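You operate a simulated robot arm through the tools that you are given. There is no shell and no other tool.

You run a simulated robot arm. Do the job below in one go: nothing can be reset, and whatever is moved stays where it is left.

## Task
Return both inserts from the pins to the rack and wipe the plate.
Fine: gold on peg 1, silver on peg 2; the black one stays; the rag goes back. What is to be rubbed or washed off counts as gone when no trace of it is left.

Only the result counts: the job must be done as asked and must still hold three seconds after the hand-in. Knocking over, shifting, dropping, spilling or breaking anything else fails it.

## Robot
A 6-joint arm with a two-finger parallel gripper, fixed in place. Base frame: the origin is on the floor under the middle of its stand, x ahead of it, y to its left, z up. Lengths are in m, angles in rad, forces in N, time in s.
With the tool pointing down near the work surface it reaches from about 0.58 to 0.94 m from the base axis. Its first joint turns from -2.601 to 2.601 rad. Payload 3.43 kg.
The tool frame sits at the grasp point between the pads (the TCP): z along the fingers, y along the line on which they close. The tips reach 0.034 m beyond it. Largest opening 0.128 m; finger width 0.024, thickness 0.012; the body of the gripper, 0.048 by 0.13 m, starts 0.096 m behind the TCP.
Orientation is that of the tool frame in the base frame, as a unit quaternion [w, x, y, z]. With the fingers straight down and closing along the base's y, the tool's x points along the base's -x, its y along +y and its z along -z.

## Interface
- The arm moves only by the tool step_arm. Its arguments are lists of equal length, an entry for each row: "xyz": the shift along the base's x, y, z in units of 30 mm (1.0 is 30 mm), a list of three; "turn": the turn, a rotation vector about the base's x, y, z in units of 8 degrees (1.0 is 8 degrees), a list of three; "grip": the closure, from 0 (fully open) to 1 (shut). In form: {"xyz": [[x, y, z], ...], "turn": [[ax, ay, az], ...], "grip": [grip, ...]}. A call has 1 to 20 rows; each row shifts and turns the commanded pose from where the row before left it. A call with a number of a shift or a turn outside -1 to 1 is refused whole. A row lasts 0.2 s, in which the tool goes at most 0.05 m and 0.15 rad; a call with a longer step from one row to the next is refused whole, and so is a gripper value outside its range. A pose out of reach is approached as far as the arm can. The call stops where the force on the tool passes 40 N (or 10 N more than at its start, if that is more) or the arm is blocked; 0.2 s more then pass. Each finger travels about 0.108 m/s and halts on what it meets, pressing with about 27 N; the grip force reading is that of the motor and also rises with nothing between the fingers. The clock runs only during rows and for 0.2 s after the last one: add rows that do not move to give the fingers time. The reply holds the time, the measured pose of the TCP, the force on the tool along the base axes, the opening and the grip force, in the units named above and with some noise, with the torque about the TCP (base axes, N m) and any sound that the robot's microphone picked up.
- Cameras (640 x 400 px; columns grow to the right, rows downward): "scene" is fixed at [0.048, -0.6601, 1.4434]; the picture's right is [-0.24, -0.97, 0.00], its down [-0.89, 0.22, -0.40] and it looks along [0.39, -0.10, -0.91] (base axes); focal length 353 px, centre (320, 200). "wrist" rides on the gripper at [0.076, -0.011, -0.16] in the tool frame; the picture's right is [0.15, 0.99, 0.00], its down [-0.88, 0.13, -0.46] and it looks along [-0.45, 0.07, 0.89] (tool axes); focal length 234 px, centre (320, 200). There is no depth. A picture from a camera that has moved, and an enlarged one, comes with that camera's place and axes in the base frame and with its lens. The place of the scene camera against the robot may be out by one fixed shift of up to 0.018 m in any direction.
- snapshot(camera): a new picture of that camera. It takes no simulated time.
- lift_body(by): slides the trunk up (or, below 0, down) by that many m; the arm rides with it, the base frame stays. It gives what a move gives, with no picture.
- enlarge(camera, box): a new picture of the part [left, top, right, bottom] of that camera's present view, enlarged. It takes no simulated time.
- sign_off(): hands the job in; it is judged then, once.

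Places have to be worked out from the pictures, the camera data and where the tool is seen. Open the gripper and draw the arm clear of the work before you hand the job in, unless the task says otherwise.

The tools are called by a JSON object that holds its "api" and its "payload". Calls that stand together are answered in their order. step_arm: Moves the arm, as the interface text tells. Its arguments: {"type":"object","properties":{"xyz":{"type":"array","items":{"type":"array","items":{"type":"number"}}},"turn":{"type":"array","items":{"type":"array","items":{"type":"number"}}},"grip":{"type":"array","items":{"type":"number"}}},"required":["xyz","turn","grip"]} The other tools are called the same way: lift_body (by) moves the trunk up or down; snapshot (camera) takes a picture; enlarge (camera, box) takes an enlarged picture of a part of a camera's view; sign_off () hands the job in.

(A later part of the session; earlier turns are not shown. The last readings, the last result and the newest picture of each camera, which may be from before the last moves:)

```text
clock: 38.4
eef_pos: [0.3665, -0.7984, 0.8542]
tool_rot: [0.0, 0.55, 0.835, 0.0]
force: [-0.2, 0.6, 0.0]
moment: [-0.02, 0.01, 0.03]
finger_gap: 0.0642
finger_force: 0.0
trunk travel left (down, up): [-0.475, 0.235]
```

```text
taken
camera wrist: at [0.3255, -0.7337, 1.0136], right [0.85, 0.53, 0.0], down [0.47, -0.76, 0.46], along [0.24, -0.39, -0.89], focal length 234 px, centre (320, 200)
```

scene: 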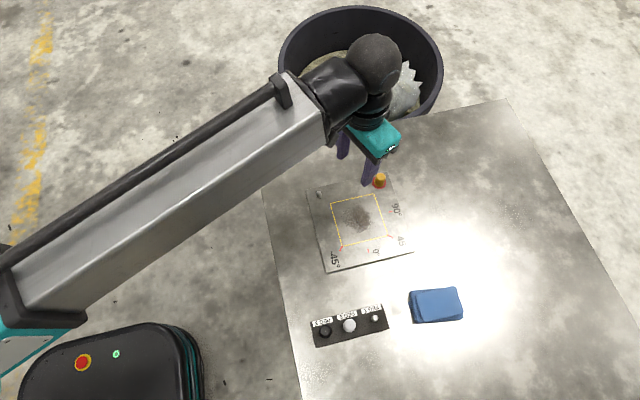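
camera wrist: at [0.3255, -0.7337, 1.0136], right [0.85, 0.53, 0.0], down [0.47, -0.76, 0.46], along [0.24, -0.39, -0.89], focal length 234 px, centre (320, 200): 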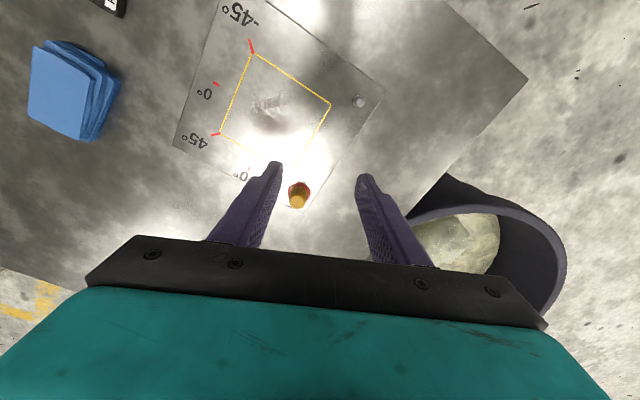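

The yaw worked. Now I'll tilt the fingertips outward 11.2° and move to just inboard of the gold pin at z≈0.80.

{"api": "step_arm", "payload": {"xyz": [[0, 0, 0], [0, 0, 0], [0.053, -0.46, -0.36], [0.053, -0.46, -0.36], [0.053, -0.46, -0.36], [0.053, -0.46, -0.36], [0.053, -0.46, -0.36], [0, 0, 0]], "turn": [[-0.643, -0.278, 0], [-0.643, -0.278, 0], [0, 0, 0], [0, 0, 0], [0, 0, 0], [0, 0, 0], [0, 0, 0], [0, 0, 0]], "grip": [0.5, 0.5, 0.5, 0.5, 0.5, 0.5, 0.5, 0.5]}}

{"api": "snapshot", "payload": {"camera": "wrist"}}

{"api": "enlarge", "payload": {"camera": "wrist", "box": [240, 120, 400, 220]}}

```text
clock: 40.2
eef_pos: [0.3737, -0.8675, 0.8012]
tool_rot: [0.082, 0.546, 0.832, -0.053]
force: [-0.4, 0.7, -0.1]
moment: [0.0, -0.03, 0.01]
finger_gap: 0.0638
finger_force: 0.0
trunk travel left (down, up): [-0.475, 0.235]
```

```text
taken
camera wrist: at [0.3213, -0.7757, 0.9418], right [0.85, 0.52, -0.03], down [0.43, -0.66, 0.62], along [0.31, -0.54, -0.79], focal length 234 px, centre (320, 200)
```

wrist: 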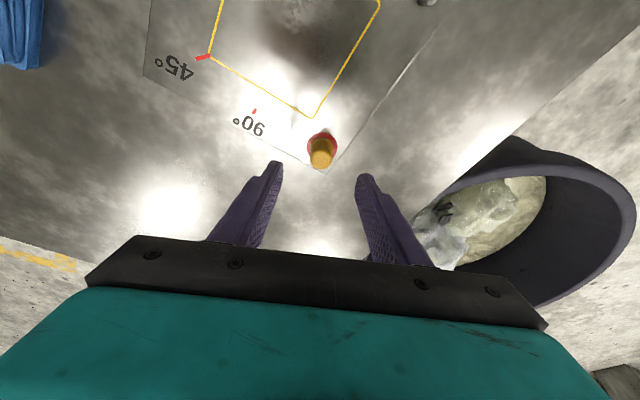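

```text
4.00 times, centred on (320, 170) of wrist
camera zoom: at [0.3213, -0.7757, 0.9418], right [0.85, 0.52, -0.03], down [0.43, -0.66, 0.62], along [0.31, -0.54, -0.79], focal length 937 px, centre (320, 320)
```

zoom: 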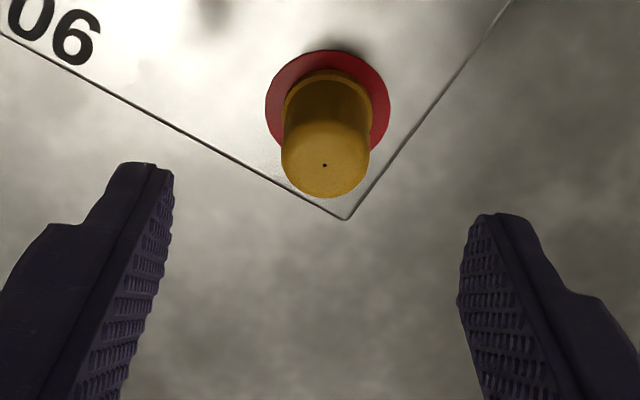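

The pose was reached at r≈0.945 with the tilt. From this view the gold is at (0.376, -0.872, top ≈0.740), centred between the fingers to under 1 mm. I'll descend straight down to grasp height.

{"api": "step_arm", "payload": {"xyz": [[0, 0, -0.5], [0, 0, -0.5], [0, 0, -0.4], [0, 0, -0.2], [0, 0, 0]], "turn": [[0, 0, 0], [0, 0, 0], [0, 0, 0], [0, 0, 0], [0, 0, 0]], "grip": [0.5, 0.5, 0.5, 0.5, 0.5]}}

{"api": "enlarge", "payload": {"camera": "wrist", "box": [240, 120, 400, 220]}}

```text
clock: 41.4
eef_pos: [0.3741, -0.8677, 0.7519]
tool_rot: [0.081, 0.546, 0.832, -0.054]
force: [0.5, 0.2, -0.1]
moment: [0.0, 0.0, -0.03]
finger_gap: 0.0638
finger_force: 0.2
trunk travel left (down, up): [-0.475, 0.235]
```

```text
4.00 times, centred on (320, 170) of wrist
camera zoom: at [0.3215, -0.776, 0.8933], right [0.85, 0.52, -0.03], down [0.43, -0.66, 0.62], along [0.31, -0.54, -0.79], focal length 937 px, centre (320, 320)
```

zoom: 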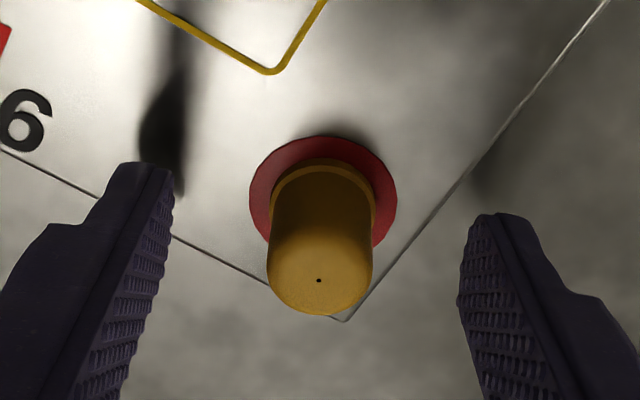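

The pose is clean. Before closing I'll zoom in on the red ring at the base to see whether it has any thickness.

{"api": "enlarge", "payload": {"camera": "wrist", "box": [295, 150, 345, 182]}}

{"api": "enlarge", "payload": {"camera": "scene", "box": [355, 165, 405, 197]}}

```text
12.50 times, centred on (320, 166) of wrist
camera zoom: at [0.3215, -0.776, 0.8933], right [0.85, 0.52, -0.03], down [0.43, -0.66, 0.62], along [0.31, -0.54, -0.79], focal length 2927 px, centre (320, 625)
```

zoom: 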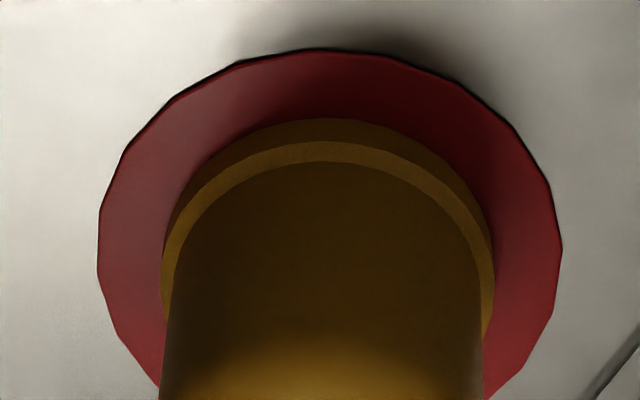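

```text
12.50 times, centred on (380, 181) of scene
camera zoom: at [0.048, -0.6601, 1.4434], right [-0.24, -0.97, 0.0], down [-0.89, 0.22, -0.4], along [0.39, -0.1, -0.91], focal length 4415 px, centre (-430, 438)
```

zoom: 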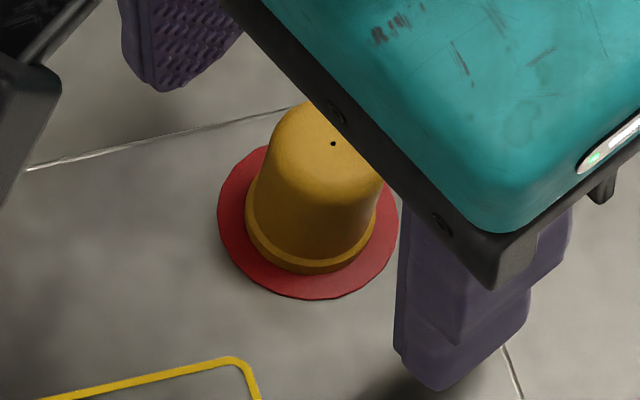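

The red ring is a thin flat washer under the insert, and the fingertips at z≈0.716 stay above it. I'll close on the gold insert.

{"api": "step_arm", "payload": {"xyz": [[0, 0, 0], [0, 0, 0], [0, 0, 0], [0, 0, 0]], "turn": [[0, 0, 0], [0, 0, 0], [0, 0, 0], [0, 0, 0]], "grip": [0.7, 0.85, 1, 1]}}

{"api": "enlarge", "payload": {"camera": "wrist", "box": [240, 120, 400, 220]}}

```text
clock: 42.4
eef_pos: [0.3738, -0.8675, 0.7517]
tool_rot: [0.082, 0.547, 0.831, -0.054]
force: [1.4, 0.7, -0.1]
moment: [-0.01, -0.03, -0.32]
finger_gap: 0.0267
finger_force: 26.8
trunk travel left (down, up): [-0.475, 0.235]
```

```text
4.00 times, centred on (320, 170) of wrist
camera zoom: at [0.3217, -0.7759, 0.8934], right [0.85, 0.52, -0.03], down [0.43, -0.66, 0.62], along [0.31, -0.54, -0.79], focal length 937 px, centre (320, 320)
```

zoom: 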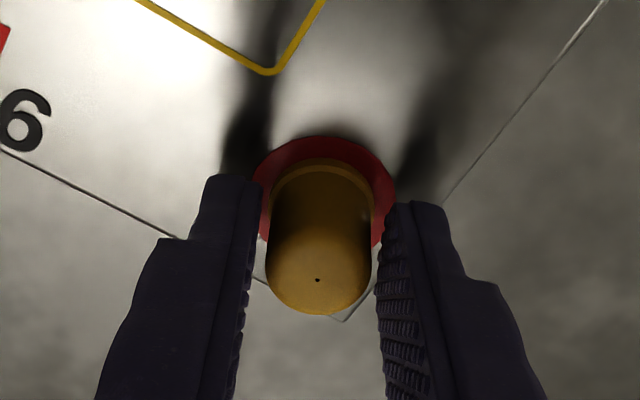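

The gap stopped at 26.7 mm with 27 N, which is wider than the insert. The lower finger corners are on the red ring, so it is thicker than it looked. I'll open again, rise about 6 mm and look.

{"api": "step_arm", "payload": {"xyz": [[0, 0, 0], [0, 0, 0], [0, 0, 0.2], [0, 0, 0]], "turn": [[0, 0, 0], [0, 0, 0], [0, 0, 0], [0, 0, 0]], "grip": [0.7, 0.5, 0.5, 0.5]}}

{"api": "enlarge", "payload": {"camera": "wrist", "box": [290, 145, 350, 182]}}

{"api": "enlarge", "payload": {"camera": "scene", "box": [355, 165, 405, 197]}}

```text
clock: 43.4
eef_pos: [0.3746, -0.8687, 0.7593]
tool_rot: [0.082, 0.546, 0.832, -0.052]
force: [-0.5, -0.2, 0.6]
moment: [0.0, 0.01, 0.0]
finger_gap: 0.0638
finger_force: 0.0
trunk travel left (down, up): [-0.475, 0.235]
```

```text
10.67 times, centred on (320, 164) of wrist
camera zoom: at [0.3214, -0.7761, 0.8999], right [0.85, 0.52, -0.03], down [0.43, -0.66, 0.62], along [0.31, -0.54, -0.79], focal length 2498 px, centre (320, 589)
```

zoom: 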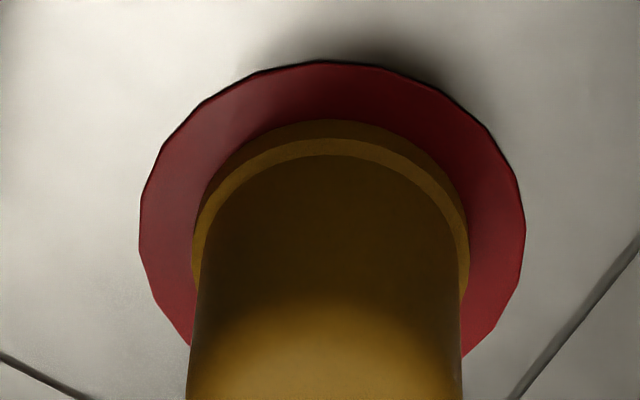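

```text
12.50 times, centred on (380, 181) of scene
camera zoom: at [0.048, -0.6601, 1.4434], right [-0.24, -0.97, 0.0], down [-0.89, 0.22, -0.4], along [0.39, -0.1, -0.91], focal length 4415 px, centre (-430, 438)
```

zoom: 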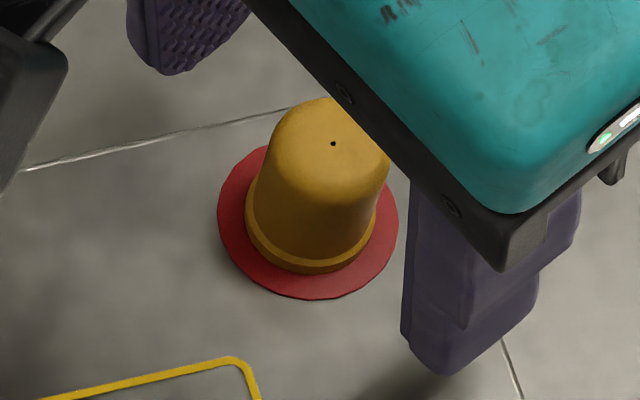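

The ring and insert look unmoved. I'll come down about 2 mm, so the corners sit about 5 mm above the earlier contact level, and close.

{"api": "step_arm", "payload": {"xyz": [[0, 0, -0.05], [0, 0, 0], [0, 0, 0], [0, 0, 0], [0, 0, 0]], "turn": [[0, 0, 0], [0, 0, 0], [0, 0, 0], [0, 0, 0], [0, 0, 0]], "grip": [0.5, 0.7, 0.85, 1, 1]}}

{"api": "enlarge", "payload": {"camera": "wrist", "box": [240, 120, 400, 220]}}

```text
clock: 44.6
eef_pos: [0.3742, -0.8681, 0.7574]
tool_rot: [0.082, 0.546, 0.832, -0.053]
force: [1.4, 0.3, 0.3]
moment: [-0.04, 0.06, -0.34]
finger_gap: 0.0267
finger_force: 26.7
trunk travel left (down, up): [-0.475, 0.235]
```

```text
4.00 times, centred on (320, 170) of wrist
camera zoom: at [0.3218, -0.7758, 0.8984], right [0.85, 0.52, -0.03], down [0.43, -0.66, 0.62], along [0.31, -0.54, -0.79], focal length 937 px, centre (320, 320)
```

zoom: 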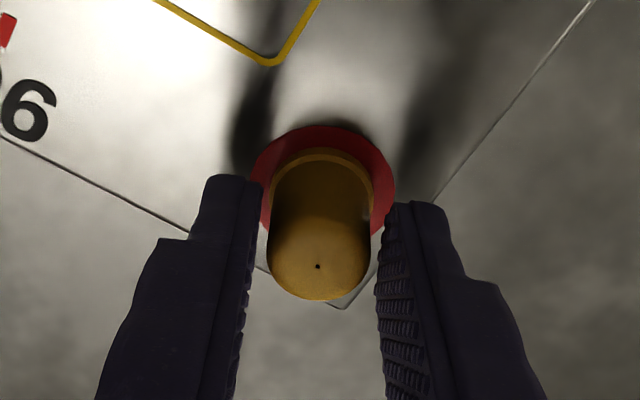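

The gap stopped at 26.7 mm again, higher up and with the same twist of about 0.34 N·m. So it isn't the ring. The insert seems to be squarish in section, 20.9 mm across its flats like the silver one, and I'm catching its corners. I'll release, go up, and turn the tool another -23.4° so the fingers close along x, onto the flats.

{"api": "step_arm", "payload": {"xyz": [[0, 0, 0], [0, 0, 0], [0, 0, 0.5], [0, 0, 0.5], [0, 0.2, 0.4], [0, 0.2, 0], [0, 0.2, 0], [0, 0, 0]], "turn": [[0, 0, 0], [0, 0, 0], [0, 0, 0], [0, 0, 0], [0, 0, 0], [0, 0, -1], [0, 0, -1], [0, 0, -0.92]], "grip": [0.7, 0.5, 0.5, 0.5, 0.5, 0.5, 0.5, 0.5]}}

{"api": "enlarge", "payload": {"camera": "wrist", "box": [240, 120, 400, 220]}}

{"api": "enlarge", "payload": {"camera": "scene", "box": [340, 155, 420, 205]}}

```text
clock: 46.4
eef_pos: [0.3752, -0.8486, 0.7978]
tool_rot: [0.069, 0.705, 0.703, -0.069]
force: [-0.2, 0.1, -0.2]
moment: [0.02, 0.0, 0.0]
finger_gap: 0.0639
finger_force: 0.0
trunk travel left (down, up): [-0.475, 0.235]
```

```text
4.00 times, centred on (320, 170) of wrist
camera zoom: at [0.3627, -0.7443, 0.94], right [0.99, 0.14, -0.03], down [0.13, -0.78, 0.62], along [0.07, -0.62, -0.79], focal length 937 px, centre (320, 320)
```

zoom: 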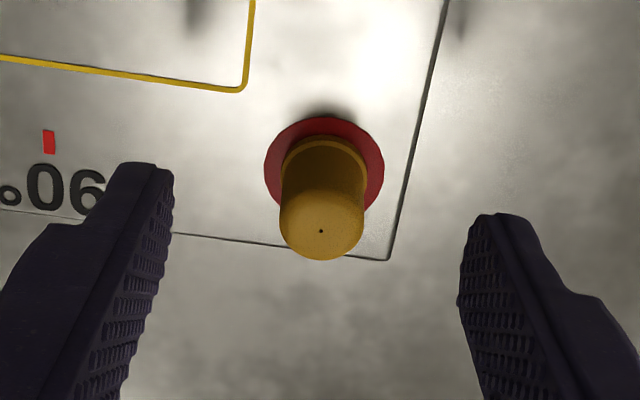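

```text
8.00 times, centred on (380, 180) of scene
camera zoom: at [0.048, -0.6601, 1.4434], right [-0.24, -0.97, 0.0], down [-0.89, 0.22, -0.4], along [0.39, -0.1, -0.91], focal length 2826 px, centre (-160, 360)
```

zoom: 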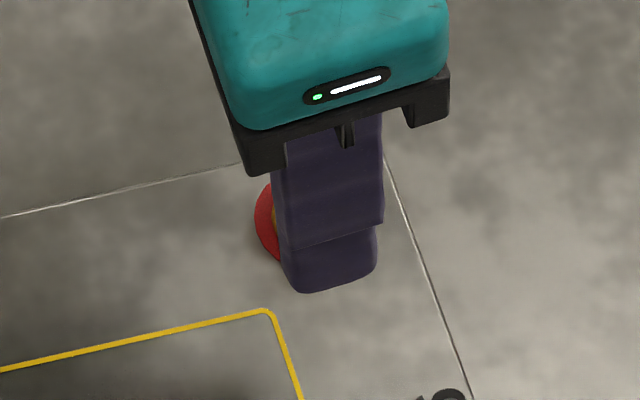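

From here the gold sits about 2 mm toward +x of the tool centre, at (0.3765, -0.8724). I'll shift by that, move out to y≈-0.867, and descend.

{"api": "step_arm", "payload": {"xyz": [[0.06, -0.31, 0], [0, -0.3, 0], [0, 0, -0.5], [0, 0, -0.4], [0, 0, 0]], "turn": [[0, 0, 0], [0, 0, 0], [0, 0, 0], [0, 0, 0], [0, 0, 0]], "grip": [0.5, 0.5, 0.5, 0.5, 0.5]}}

{"api": "enlarge", "payload": {"camera": "wrist", "box": [240, 120, 400, 220]}}

```text
clock: 47.6
eef_pos: [0.3757, -0.8669, 0.7708]
tool_rot: [0.069, 0.704, 0.703, -0.07]
force: [-0.1, 0.2, -0.1]
moment: [0.0, -0.01, 0.04]
finger_gap: 0.0642
finger_force: 0.0
trunk travel left (down, up): [-0.475, 0.235]
```

```text
4.00 times, centred on (320, 170) of wrist
camera zoom: at [0.3641, -0.7631, 0.9125], right [0.99, 0.14, -0.03], down [0.13, -0.78, 0.62], along [0.07, -0.62, -0.79], focal length 937 px, centre (320, 320)
```

zoom: 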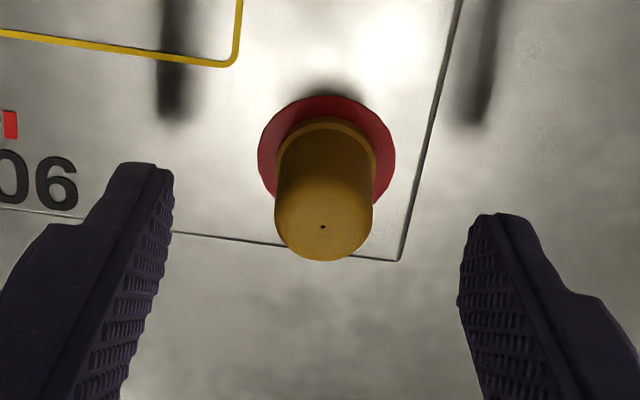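

It's centred to about half a millimetre. I'll descend to z≈0.753 and close.

{"api": "step_arm", "payload": {"xyz": [[0.01, 0, -0.3], [0, 0, -0.27], [0, 0, 0], [0, 0, 0], [0, 0, 0], [0, 0, 0]], "turn": [[0, 0, 0], [0, 0, 0], [0, 0, 0], [0, 0, 0], [0, 0, 0], [0, 0, 0]], "grip": [0.5, 0.5, 0.7, 0.85, 1, 1]}}

{"api": "enlarge", "payload": {"camera": "wrist", "box": [240, 120, 400, 220]}}

```text
clock: 49.0
eef_pos: [0.3755, -0.8669, 0.7547]
tool_rot: [0.069, 0.704, 0.703, -0.07]
force: [-0.3, 0.4, 1.0]
moment: [0.04, -0.03, 0.03]
finger_gap: 0.0211
finger_force: 27.2
trunk travel left (down, up): [-0.475, 0.235]
```

```text
4.00 times, centred on (320, 170) of wrist
camera zoom: at [0.3644, -0.7627, 0.8962], right [0.99, 0.14, -0.03], down [0.13, -0.78, 0.62], along [0.07, -0.62, -0.79], focal length 937 px, centre (320, 320)
```

zoom: 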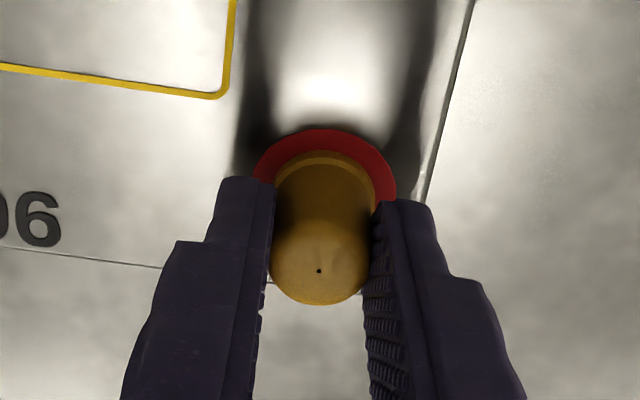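

It's gripped squarely at a 21.1 mm gap with balanced forces. I'll pull up gently and check whether the red washer stays down.

{"api": "step_arm", "payload": {"xyz": [[0, 0, 0.1], [0, 0, 0.1], [0, 0, 0.15], [0, 0, 0]], "turn": [[0, 0, 0], [0, 0, 0], [0, 0, 0], [0, 0, 0]], "grip": [1, 1, 1, 1]}}

{"api": "enlarge", "payload": {"camera": "wrist", "box": [240, 120, 400, 220]}}

```text
clock: 50.0
eef_pos: [0.3762, -0.8684, 0.7657]
tool_rot: [0.069, 0.704, 0.704, -0.068]
force: [-0.2, 1.0, -0.9]
moment: [0.0, -0.02, -0.01]
finger_gap: 0.021
finger_force: 26.7
trunk travel left (down, up): [-0.475, 0.235]
```

```text
4.00 times, centred on (320, 170) of wrist
camera zoom: at [0.364, -0.7629, 0.9065], right [0.99, 0.14, -0.03], down [0.13, -0.78, 0.62], along [0.07, -0.61, -0.79], focal length 937 px, centre (320, 320)
```

zoom: 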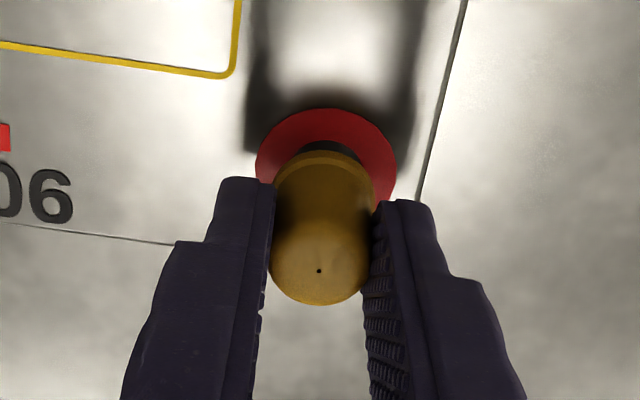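

The gold insert rises freely and the red washer stays on the plate. I'll lift well clear and check.

{"api": "step_arm", "payload": {"xyz": [[0, 0, 0.4], [0, 0, 0.6], [0, 0.5, 0.8], [0, 0.8, 0.8], [0, 0, 0]], "turn": [[0, 0, 0], [0, 0, 0], [0, 0, 0], [0, 0, 0], [0, 0, 0]], "grip": [1, 1, 1, 1, 1]}}

{"api": "snapshot", "payload": {"camera": "wrist"}}

{"api": "snapshot", "payload": {"camera": "scene"}}

```text
clock: 51.2
eef_pos: [0.3763, -0.8275, 0.8446]
tool_rot: [0.069, 0.703, 0.704, -0.068]
force: [0.6, -0.5, 0.7]
moment: [0.0, 0.02, 0.02]
finger_gap: 0.0207
finger_force: 26.9
trunk travel left (down, up): [-0.475, 0.235]
```

```text
taken
camera wrist: at [0.365, -0.7232, 0.9858], right [0.99, 0.14, -0.03], down [0.13, -0.78, 0.62], along [0.07, -0.62, -0.79], focal length 234 px, centre (320, 200)
```

wrist: 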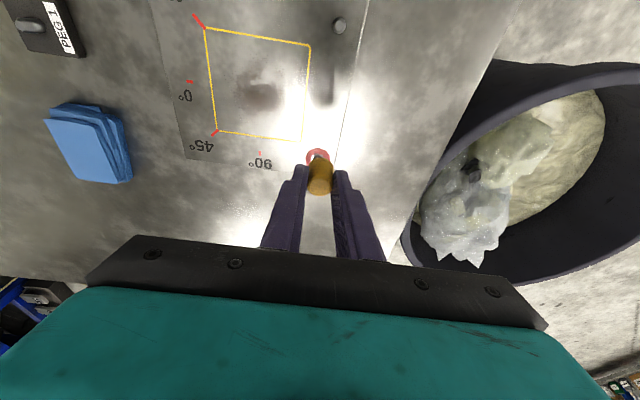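

```text
taken
```

scene: 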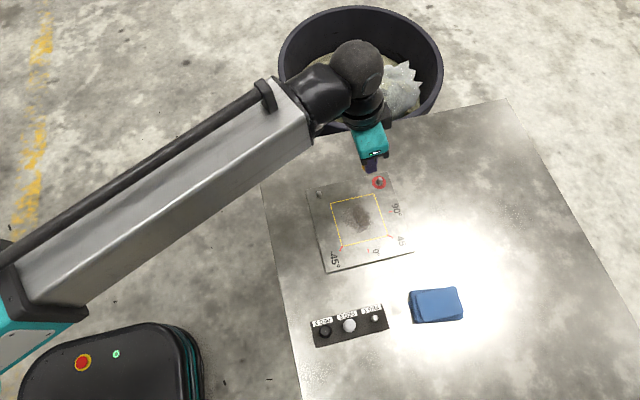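

Gold is held securely and everything else is in place. I'll carry it at this height to above peg 1, keeping the same tool orientation so the insert stays upright.

{"api": "step_arm", "payload": {"xyz": [[-0.95, 0.21, 0], [-0.95, 0.21, 0], [-0.95, 0.21, 0], [-0.95, 0.21, 0], [-0.95, 0.21, 0], [-0.95, 0.21, 0], [-0.95, 0.21, 0], [-0.95, 0.21, 0], [-0.95, 0.21, 0], [-0.95, 0.21, 0], [0, 0, 0], [0, 0, 0]], "turn": [[0, 0, 0], [0, 0, 0], [0, 0, 0], [0, 0, 0], [0, 0, 0], [0, 0, 0], [0, 0, 0], [0, 0, 0], [0, 0, 0], [0, 0, 0], [0, 0, 0], [0, 0, 0]], "grip": [1, 1, 1, 1, 1, 1, 1, 1, 1, 1, 1, 1]}}

{"api": "snapshot", "payload": {"camera": "wrist"}}

{"api": "enlarge", "payload": {"camera": "wrist", "box": [240, 80, 400, 180]}}

```text
clock: 53.8
eef_pos: [0.0914, -0.7658, 0.8437]
tool_rot: [0.069, 0.703, 0.704, -0.068]
force: [0.1, -1.0, -0.2]
moment: [-0.02, -0.03, -0.02]
finger_gap: 0.021
finger_force: 26.9
trunk travel left (down, up): [-0.475, 0.235]
```

```text
taken
camera wrist: at [0.0797, -0.6604, 0.985], right [0.99, 0.14, -0.03], down [0.13, -0.78, 0.62], along [0.07, -0.62, -0.79], focal length 234 px, centre (320, 200)
```

wrist: 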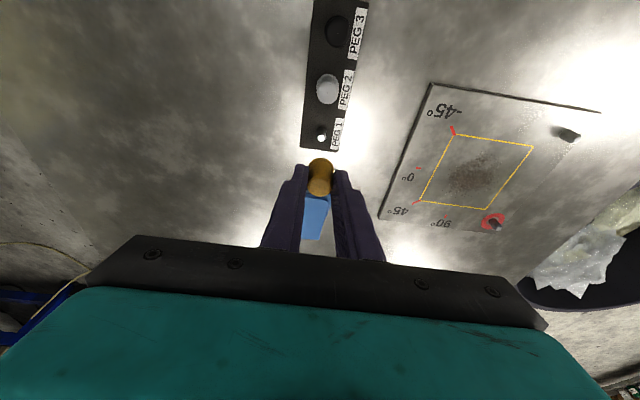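

```text
4.00 times, centred on (320, 130) of wrist
camera zoom: at [0.0797, -0.6604, 0.985], right [0.99, 0.14, -0.03], down [0.13, -0.78, 0.62], along [0.07, -0.62, -0.79], focal length 937 px, centre (320, 480)
```

zoom: 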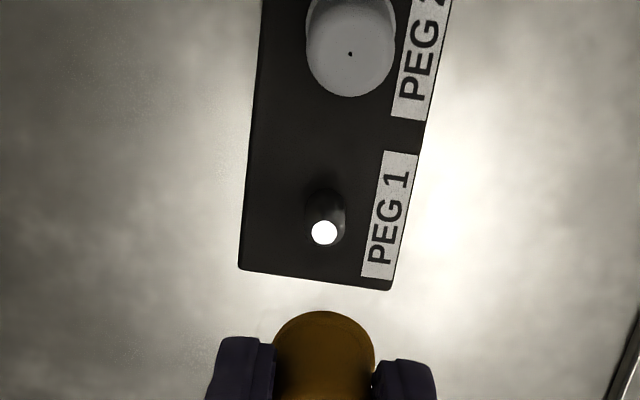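

The peg 1 top measures about (-0.9, -5.5) mm from the TCP, and the held insert about (+0.5, -5.2) mm. I'll shift -1.4 mm in x and descend part-way for a closer look.

{"api": "step_arm", "payload": {"xyz": [[-0.047, 0.01, -0.6], [0, 0, -0.6], [0, 0, -0.59], [0, 0, 0], [0, 0, 0]], "turn": [[0, 0, 0], [0, 0, 0], [0, 0, 0], [0, 0, 0], [0, 0, 0]], "grip": [1, 1, 1, 1, 1]}}

{"api": "enlarge", "payload": {"camera": "wrist", "box": [280, 130, 360, 180]}}

{"api": "enlarge", "payload": {"camera": "wrist", "box": [240, 110, 400, 210]}}

```text
clock: 55.0
eef_pos: [0.0904, -0.7648, 0.7894]
tool_rot: [0.069, 0.703, 0.704, -0.069]
force: [-0.2, 0.6, -0.6]
moment: [0.03, 0.02, 0.01]
finger_gap: 0.0206
finger_force: 26.6
trunk travel left (down, up): [-0.475, 0.235]
```

```text
8.00 times, centred on (320, 155) of wrist
camera zoom: at [0.0787, -0.6603, 0.9313], right [0.99, 0.14, -0.03], down [0.13, -0.78, 0.62], along [0.07, -0.61, -0.79], focal length 1873 px, centre (320, 560)
```

zoom: 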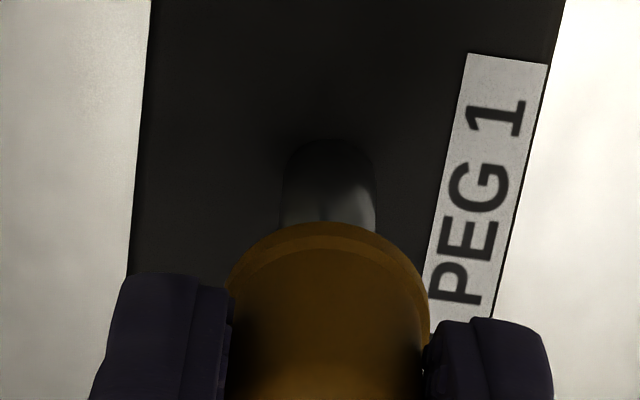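

```text
4.00 times, centred on (320, 160) of wrist
camera zoom: at [0.0787, -0.6603, 0.9313], right [0.99, 0.14, -0.03], down [0.13, -0.78, 0.62], along [0.07, -0.61, -0.79], focal length 937 px, centre (320, 360)
```

zoom: 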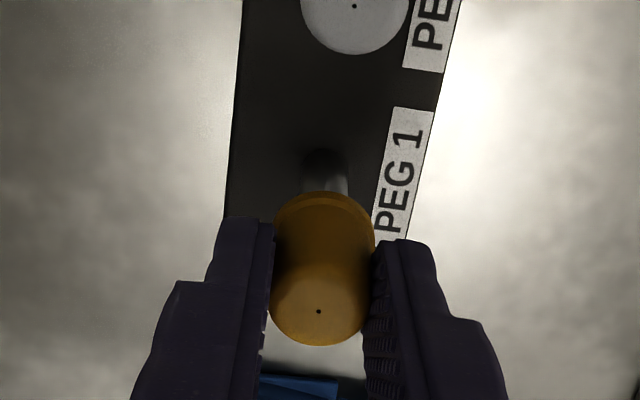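

The peg and the flange line up laterally within about 0.5 mm. I'll apply a small trim (-0.5 mm x, +0.7 mm y) and lower slowly over the peg tip.

{"api": "step_arm", "payload": {"xyz": [[-0.017, 0.023, -0.3], [0, 0, -0.2], [0, 0, -0.1], [0, 0, -0.1], [0, 0, 0]], "turn": [[0, 0, 0], [0, 0, 0], [0, 0, 0], [0, 0, 0], [0, 0, 0]], "grip": [1, 1, 1, 1, 1]}}

{"api": "enlarge", "payload": {"camera": "wrist", "box": [240, 110, 400, 210]}}

```text
clock: 56.2
eef_pos: [0.0899, -0.7646, 0.7693]
tool_rot: [0.069, 0.704, 0.704, -0.069]
force: [-0.1, 1.1, 0.0]
moment: [0.01, 0.0, 0.01]
finger_gap: 0.0207
finger_force: 26.8
trunk travel left (down, up): [-0.475, 0.235]
```

```text
4.00 times, centred on (320, 160) of wrist
camera zoom: at [0.0781, -0.6599, 0.9097], right [0.99, 0.14, -0.03], down [0.13, -0.78, 0.62], along [0.07, -0.61, -0.79], focal length 937 px, centre (320, 360)
```

zoom: 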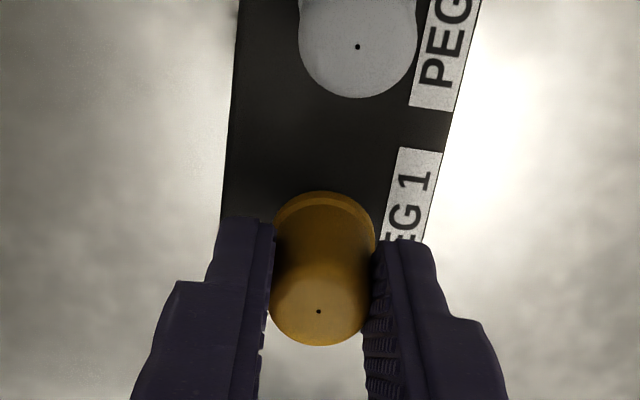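

No contact force yet at z≈0.769. I'll keep lowering in 3 mm steps.

{"api": "step_arm", "payload": {"xyz": [[0, 0, -0.1], [0, 0, -0.1], [0, 0, 0]], "turn": [[0, 0, 0], [0, 0, 0], [0, 0, 0]], "grip": [1, 1, 1]}}

```text
clock: 57.0
eef_pos: [0.0893, -0.7641, 0.7621]
tool_rot: [0.069, 0.704, 0.704, -0.069]
force: [0.2, -0.7, -0.3]
moment: [0.03, -0.03, 0.04]
finger_gap: 0.0208
finger_force: 26.6
trunk travel left (down, up): [-0.475, 0.235]
```

The insert bottom is now below the peg tip with no force, so it's on the peg. I'll continue to the seat.

{"api": "step_arm", "payload": {"xyz": [[0, 0, -0.1], [0, 0, -0.1], [0, 0, -0.05], [0, 0, 0]], "turn": [[0, 0, 0], [0, 0, 0], [0, 0, 0], [0, 0, 0]], "grip": [1, 1, 1, 1]}}

{"api": "enlarge", "payload": {"camera": "wrist", "box": [240, 110, 400, 210]}}

```text
clock: 58.0
eef_pos: [0.0903, -0.7643, 0.7569]
tool_rot: [0.07, 0.703, 0.704, -0.07]
force: [0.3, -2.2, 10.6]
moment: [-0.02, -0.02, 0.02]
finger_gap: 0.0208
finger_force: 27.0
trunk travel left (down, up): [-0.475, 0.235]
```

```text
4.00 times, centred on (320, 160) of wrist
camera zoom: at [0.0778, -0.6596, 0.8976], right [0.99, 0.14, -0.03], down [0.13, -0.77, 0.62], along [0.07, -0.62, -0.78], focal length 937 px, centre (320, 360)
```

zoom: 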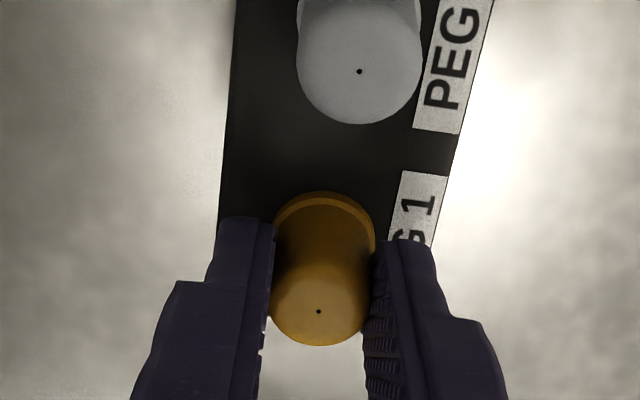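

There's 10.6 N at z≈0.757, and the gold top computes to about the same height as the seated silver. I'll press 1 mm more to confirm it's a hard stop.

{"api": "step_arm", "payload": {"xyz": [[0, 0, -0.04], [0, 0, 0]], "turn": [[0, 0, 0], [0, 0, 0]], "grip": [1, 1]}}

{"api": "enlarge", "payload": {"camera": "scene", "box": [300, 290, 400, 352]}}

```text
clock: 58.6
eef_pos: [0.0895, -0.7634, 0.7566]
tool_rot: [0.071, 0.703, 0.704, -0.07]
force: [1.0, -2.2, 22.6]
moment: [-0.17, 0.0, 0.0]
finger_gap: 0.0208
finger_force: 27.2
trunk travel left (down, up): [-0.475, 0.235]
```

```text
6.40 times, centred on (350, 321) of scene
camera zoom: at [0.048, -0.6601, 1.4434], right [-0.24, -0.97, 0.0], down [-0.89, 0.22, -0.4], along [0.39, -0.1, -0.91], focal length 2260 px, centre (128, -574)
```

zoom: 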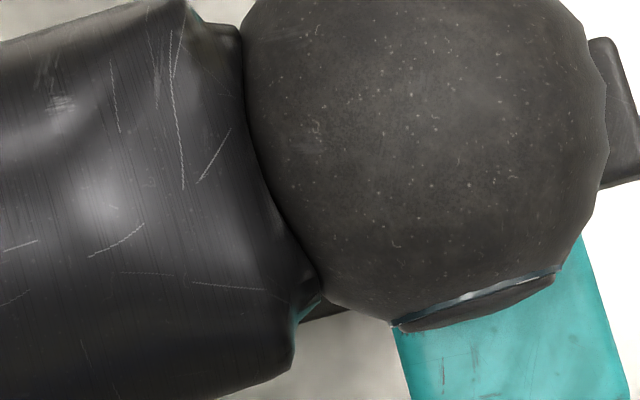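

It's a hard stop: the force went to 22.6 N with no further travel, so the gold is seated. I'll relieve the load and open.

{"api": "step_arm", "payload": {"xyz": [[0, 0, 0.08], [0, 0, 0], [0, 0, 0], [0, 0, 0], [0, 0, 0]], "turn": [[0, 0, 0], [0, 0, 0], [0, 0, 0], [0, 0, 0], [0, 0, 0]], "grip": [1, 1, 0.8, 0.65, 0.65]}}

{"api": "enlarge", "payload": {"camera": "wrist", "box": [240, 110, 400, 210]}}

```text
clock: 59.8
eef_pos: [0.0891, -0.7642, 0.7561]
tool_rot: [0.069, 0.704, 0.704, -0.069]
force: [-1.1, 0.3, 0.7]
moment: [-0.01, 0.01, 0.02]
finger_gap: 0.0447
finger_force: 0.0
trunk travel left (down, up): [-0.475, 0.235]
```

```text
4.00 times, centred on (320, 160) of wrist
camera zoom: at [0.0777, -0.66, 0.8975], right [0.99, 0.14, -0.03], down [0.13, -0.78, 0.62], along [0.07, -0.61, -0.79], focal length 937 px, centre (320, 360)
```

zoom: 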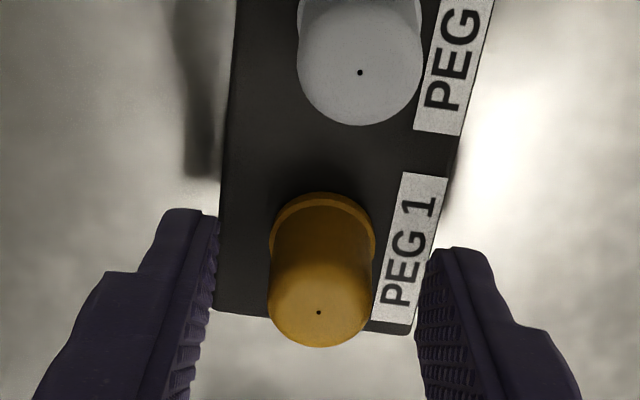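

Gold stands on peg 1. I'll withdraw upward and review the whole rack.

{"api": "step_arm", "payload": {"xyz": [[0, 0, 0.4], [0, 0, 0.8], [0, 0, 1], [0, 0, 1], [0, 0, 0]], "turn": [[0, 0, 0], [0, 0, 0], [0, 0, 0], [0, 0, 0], [0, 0, 0]], "grip": [0.65, 0.65, 0.65, 0.65, 0.65]}}

{"api": "snapshot", "payload": {"camera": "wrist"}}

{"api": "enlarge", "payload": {"camera": "wrist", "box": [240, 0, 440, 200]}}

```text
clock: 61.0
eef_pos: [0.0889, -0.765, 0.8537]
tool_rot: [0.068, 0.704, 0.704, -0.069]
force: [-0.3, -0.5, 0.6]
moment: [-0.02, 0.05, -0.03]
finger_gap: 0.0448
finger_force: 0.1
trunk travel left (down, up): [-0.475, 0.235]
```

```text
taken
camera wrist: at [0.0774, -0.66, 0.9947], right [0.99, 0.14, -0.03], down [0.13, -0.78, 0.62], along [0.07, -0.61, -0.79], focal length 234 px, centre (320, 200)
```

wrist: 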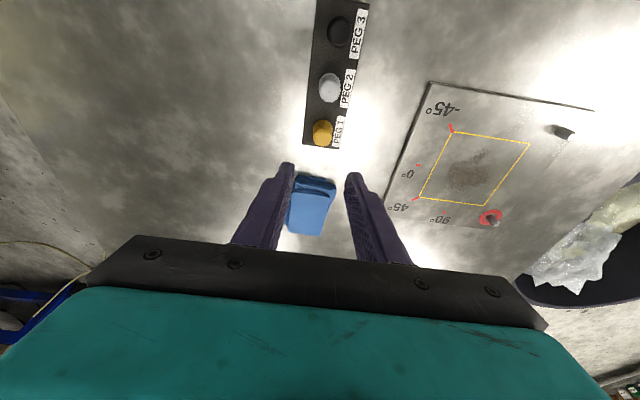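

```text
2.00 times, centred on (340, 100) of wrist
camera zoom: at [0.0774, -0.66, 0.9947], right [0.99, 0.14, -0.03], down [0.13, -0.78, 0.62], along [0.07, -0.61, -0.79], focal length 468 px, centre (280, 400)
```

zoom: 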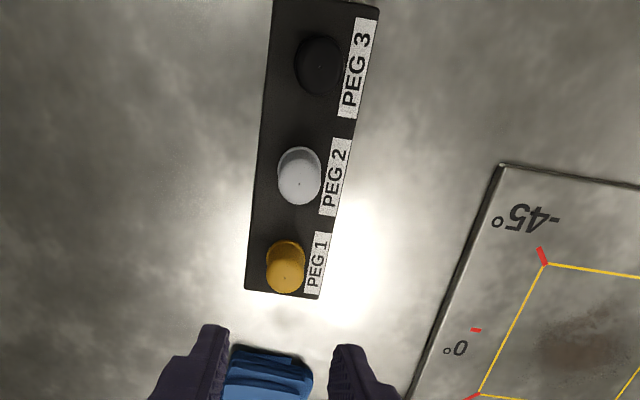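

Both inserts are on the rack and upright. Now the rag: I'll zoom in on it from both cameras to get its shape and height.

{"api": "enlarge", "payload": {"camera": "wrist", "box": [270, 165, 350, 245]}}

{"api": "enlarge", "payload": {"camera": "scene", "box": [390, 270, 480, 340]}}

```text
5.00 times, centred on (310, 205) of wrist
camera zoom: at [0.0774, -0.66, 0.9947], right [0.99, 0.14, -0.03], down [0.13, -0.78, 0.62], along [0.07, -0.61, -0.79], focal length 1171 px, centre (370, 175)
```

zoom: 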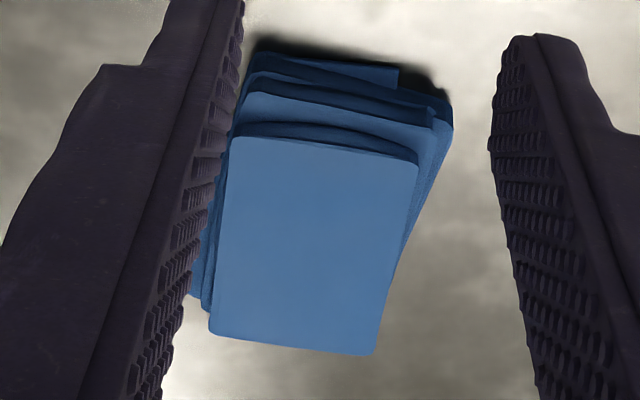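

```text
5.71 times, centred on (435, 305) of scene
camera zoom: at [0.048, -0.6601, 1.4434], right [-0.24, -0.97, 0.0], down [-0.89, 0.22, -0.4], along [0.39, -0.1, -0.91], focal length 2018 px, centre (-337, -400)
```

zoom: 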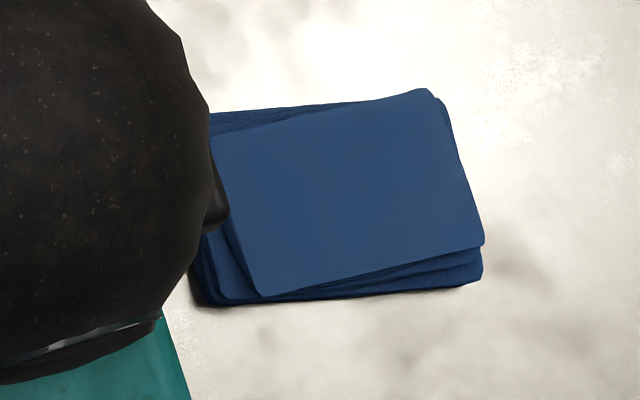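

The rag's top layer is at z≈0.73, centred near (0.086, -0.901), about 55 mm along x and 78 mm along y. I'll move above it with the gripper fully open, keeping the tilt, and check the centring.

{"api": "step_arm", "payload": {"xyz": [[0, -0.8, 0], [0, -0.9, 0], [-0.08, -0.9, 0], [0, -0.9, 0], [0, -0.87, 0], [0, 0, -0.8], [0, 0, 0]], "turn": [[0, 0, 0], [0, 0, 0], [0, 0, 0], [0, 0, 0], [0, 0, 0], [0, 0, 0], [0, 0, 0]], "grip": [0.3, 0, 0, 0, 0, 0, 0]}}

{"api": "snapshot", "payload": {"camera": "wrist"}}

{"api": "enlarge", "payload": {"camera": "wrist", "box": [240, 110, 400, 210]}}

{"api": "enlarge", "payload": {"camera": "scene", "box": [300, 270, 480, 360]}}

```text
clock: 62.6
eef_pos: [0.0871, -0.8965, 0.8277]
tool_rot: [0.069, 0.704, 0.704, -0.07]
force: [-0.6, 0.1, 0.8]
moment: [0.02, 0.01, 0.04]
finger_gap: 0.1281
finger_force: 0.0
trunk travel left (down, up): [-0.475, 0.235]
```

```text
taken
camera wrist: at [0.0747, -0.7913, 0.9693], right [0.99, 0.14, -0.03], down [0.13, -0.78, 0.62], along [0.07, -0.61, -0.79], focal length 234 px, centre (320, 200)
```

wrist: 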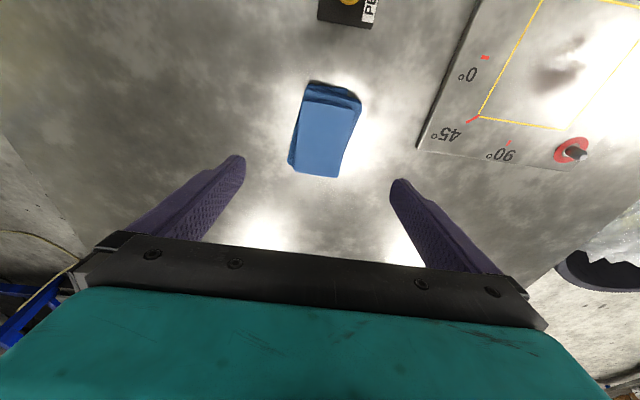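

```text
4.00 times, centred on (320, 160) of wrist
camera zoom: at [0.0747, -0.7913, 0.9693], right [0.99, 0.14, -0.03], down [0.13, -0.78, 0.62], along [0.07, -0.61, -0.79], focal length 937 px, centre (320, 360)
```

zoom: 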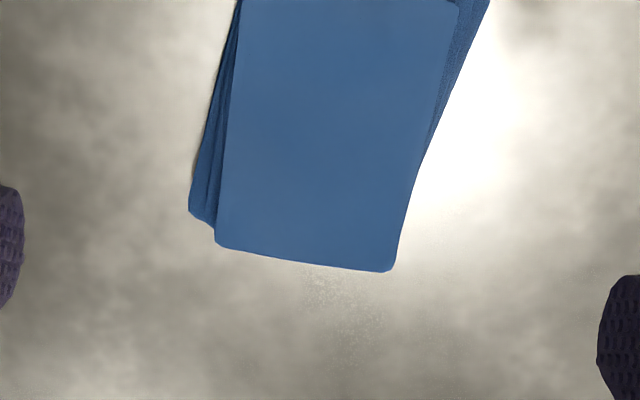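

```text
3.56 times, centred on (390, 315) of scene
camera zoom: at [0.048, -0.6601, 1.4434], right [-0.24, -0.97, 0.0], down [-0.89, 0.22, -0.4], along [0.39, -0.1, -0.91], focal length 1256 px, centre (71, -209)
```

zoom: 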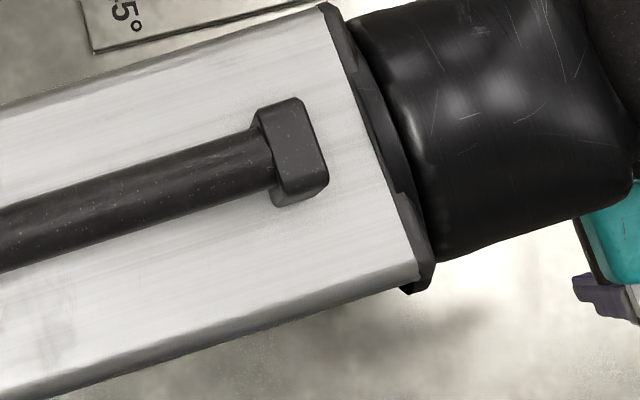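

The rag is centred between the open fingers in x. I'll descend to z≈0.748, so the finger corners are about a centimetre above the table, and look before closing.

{"api": "step_arm", "payload": {"xyz": [[-0.02, 0, -0.8], [0, 0, -0.8], [0, 0, -0.6], [0, 0, -0.3], [0, 0, -0.15], [0, 0, 0]], "turn": [[0, 0, 0], [0, 0, 0], [0, 0, 0], [0, 0, 0], [0, 0, 0], [0, 0, 0]], "grip": [0, 0, 0, 0, 0, 0]}}

{"api": "snapshot", "payload": {"camera": "wrist"}}

{"api": "enlarge", "payload": {"camera": "scene", "box": [300, 250, 500, 360]}}

```text
clock: 64.0
eef_pos: [0.0856, -0.8962, 0.7481]
tool_rot: [0.069, 0.704, 0.704, -0.069]
force: [0.7, 0.8, 0.1]
moment: [-0.01, 0.01, 0.01]
finger_gap: 0.1281
finger_force: 0.2
trunk travel left (down, up): [-0.475, 0.235]
```

```text
taken
camera wrist: at [0.0742, -0.7914, 0.8898], right [0.99, 0.14, -0.03], down [0.13, -0.78, 0.62], along [0.07, -0.61, -0.79], focal length 234 px, centre (320, 200)
```

wrist: 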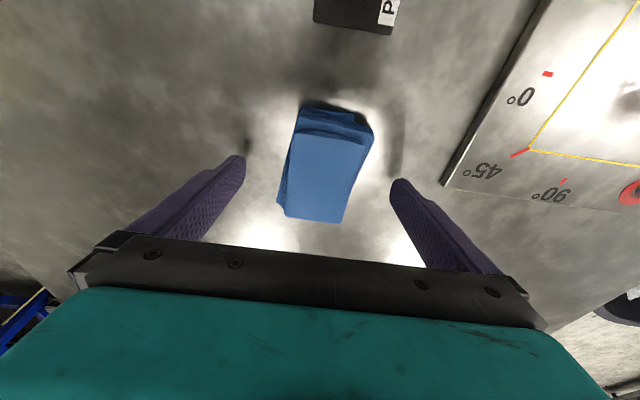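

```text
3.20 times, centred on (400, 305) of scene
camera zoom: at [0.048, -0.6601, 1.4434], right [-0.24, -0.97, 0.0], down [-0.89, 0.22, -0.4], along [0.39, -0.1, -0.91], focal length 1130 px, centre (64, -136)
```

zoom: 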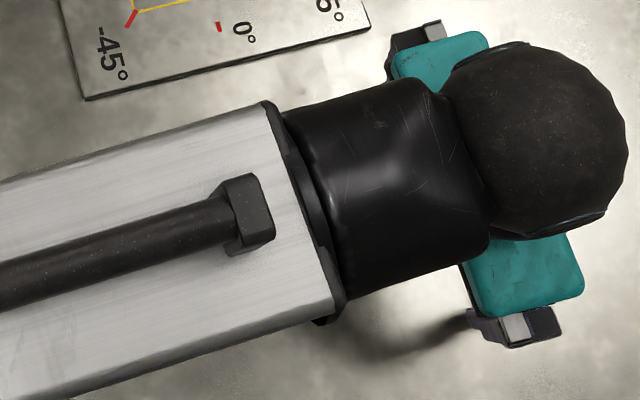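

I'll enlarge the wrist view to check where the rag sits between the fingers before closing.

{"api": "enlarge", "payload": {"camera": "wrist", "box": [230, 90, 410, 230]}}

```text
2.86 times, centred on (320, 160) of wrist
camera zoom: at [0.0742, -0.7914, 0.8898], right [0.99, 0.14, -0.03], down [0.13, -0.78, 0.62], along [0.07, -0.61, -0.79], focal length 669 px, centre (320, 314)
```

zoom: 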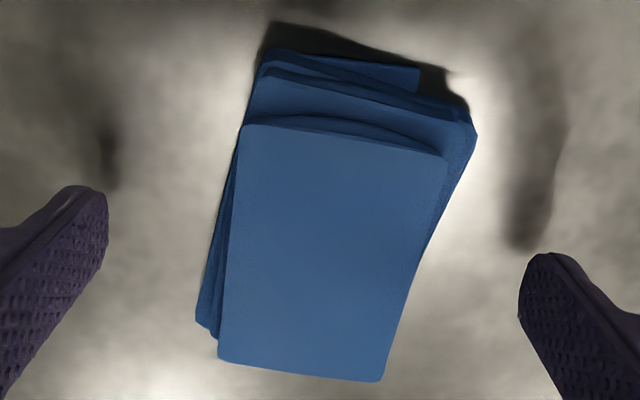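

The rag is within about 2 mm of centre. I'll trim +1.5 mm in x and close on it.

{"api": "step_arm", "payload": {"xyz": [[0.05, 0, 0], [0, 0, 0], [0, 0, 0], [0, 0, 0], [0, 0, 0], [0, 0, 0], [0, 0, 0]], "turn": [[0, 0, 0], [0, 0, 0], [0, 0, 0], [0, 0, 0], [0, 0, 0], [0, 0, 0], [0, 0, 0]], "grip": [0.2, 0.4, 0.6, 0.8, 1, 1, 1]}}

{"api": "enlarge", "payload": {"camera": "wrist", "box": [230, 90, 410, 230]}}

```text
clock: 65.6
eef_pos: [0.0866, -0.8944, 0.7484]
tool_rot: [0.069, 0.704, 0.704, -0.069]
force: [0.0, -0.2, 0.9]
moment: [0.03, 0.04, -0.04]
finger_gap: 0.0591
finger_force: 26.9
trunk travel left (down, up): [-0.475, 0.235]
```

```text
2.86 times, centred on (320, 160) of wrist
camera zoom: at [0.0758, -0.791, 0.89], right [0.99, 0.14, -0.03], down [0.13, -0.78, 0.62], along [0.07, -0.62, -0.79], focal length 669 px, centre (320, 314)
```

zoom: 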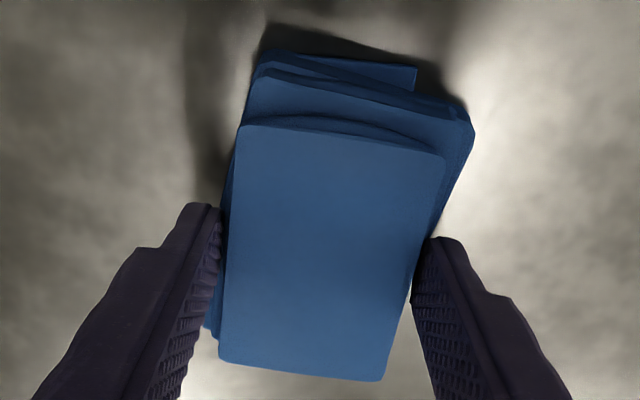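

It's gripped at a 59 mm gap with TCP ≈ (0.0867, -0.8957, 0.748), which I'll remember for the return. Now I'll lift gently and check it comes along flat.

{"api": "step_arm", "payload": {"xyz": [[0, 0, 0.15], [0, 0, 0.35], [0, 0, 0.5], [0, 0, 0]], "turn": [[0, 0, 0], [0, 0, 0], [0, 0, 0], [0, 0, 0]], "grip": [1, 1, 1, 1]}}

{"api": "enlarge", "payload": {"camera": "wrist", "box": [230, 90, 410, 230]}}

{"api": "enlarge", "payload": {"camera": "scene", "box": [390, 250, 510, 350]}}

```text
clock: 66.6
eef_pos: [0.0884, -0.8956, 0.7778]
tool_rot: [0.069, 0.704, 0.704, -0.069]
force: [0.0, 0.0, -0.3]
moment: [-0.02, 0.03, -0.03]
finger_gap: 0.0589
finger_force: 27.1
trunk travel left (down, up): [-0.475, 0.235]
```

```text
2.86 times, centred on (320, 160) of wrist
camera zoom: at [0.0761, -0.7908, 0.9205], right [0.99, 0.14, -0.03], down [0.13, -0.78, 0.62], along [0.07, -0.62, -0.79], focal length 669 px, centre (320, 314)
```

zoom: 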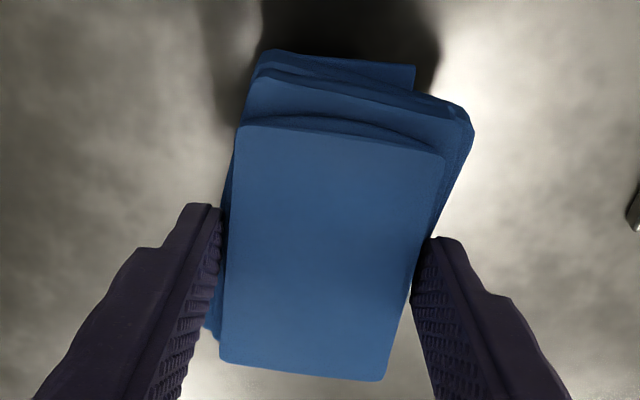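

```text
4.00 times, centred on (450, 300) of scene
camera zoom: at [0.048, -0.6601, 1.4434], right [-0.24, -0.97, 0.0], down [-0.89, 0.22, -0.4], along [0.39, -0.1, -0.91], focal length 1413 px, centre (-200, -200)
```

zoom: 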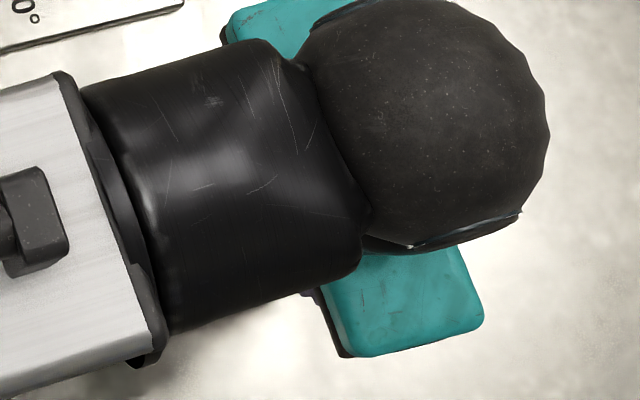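

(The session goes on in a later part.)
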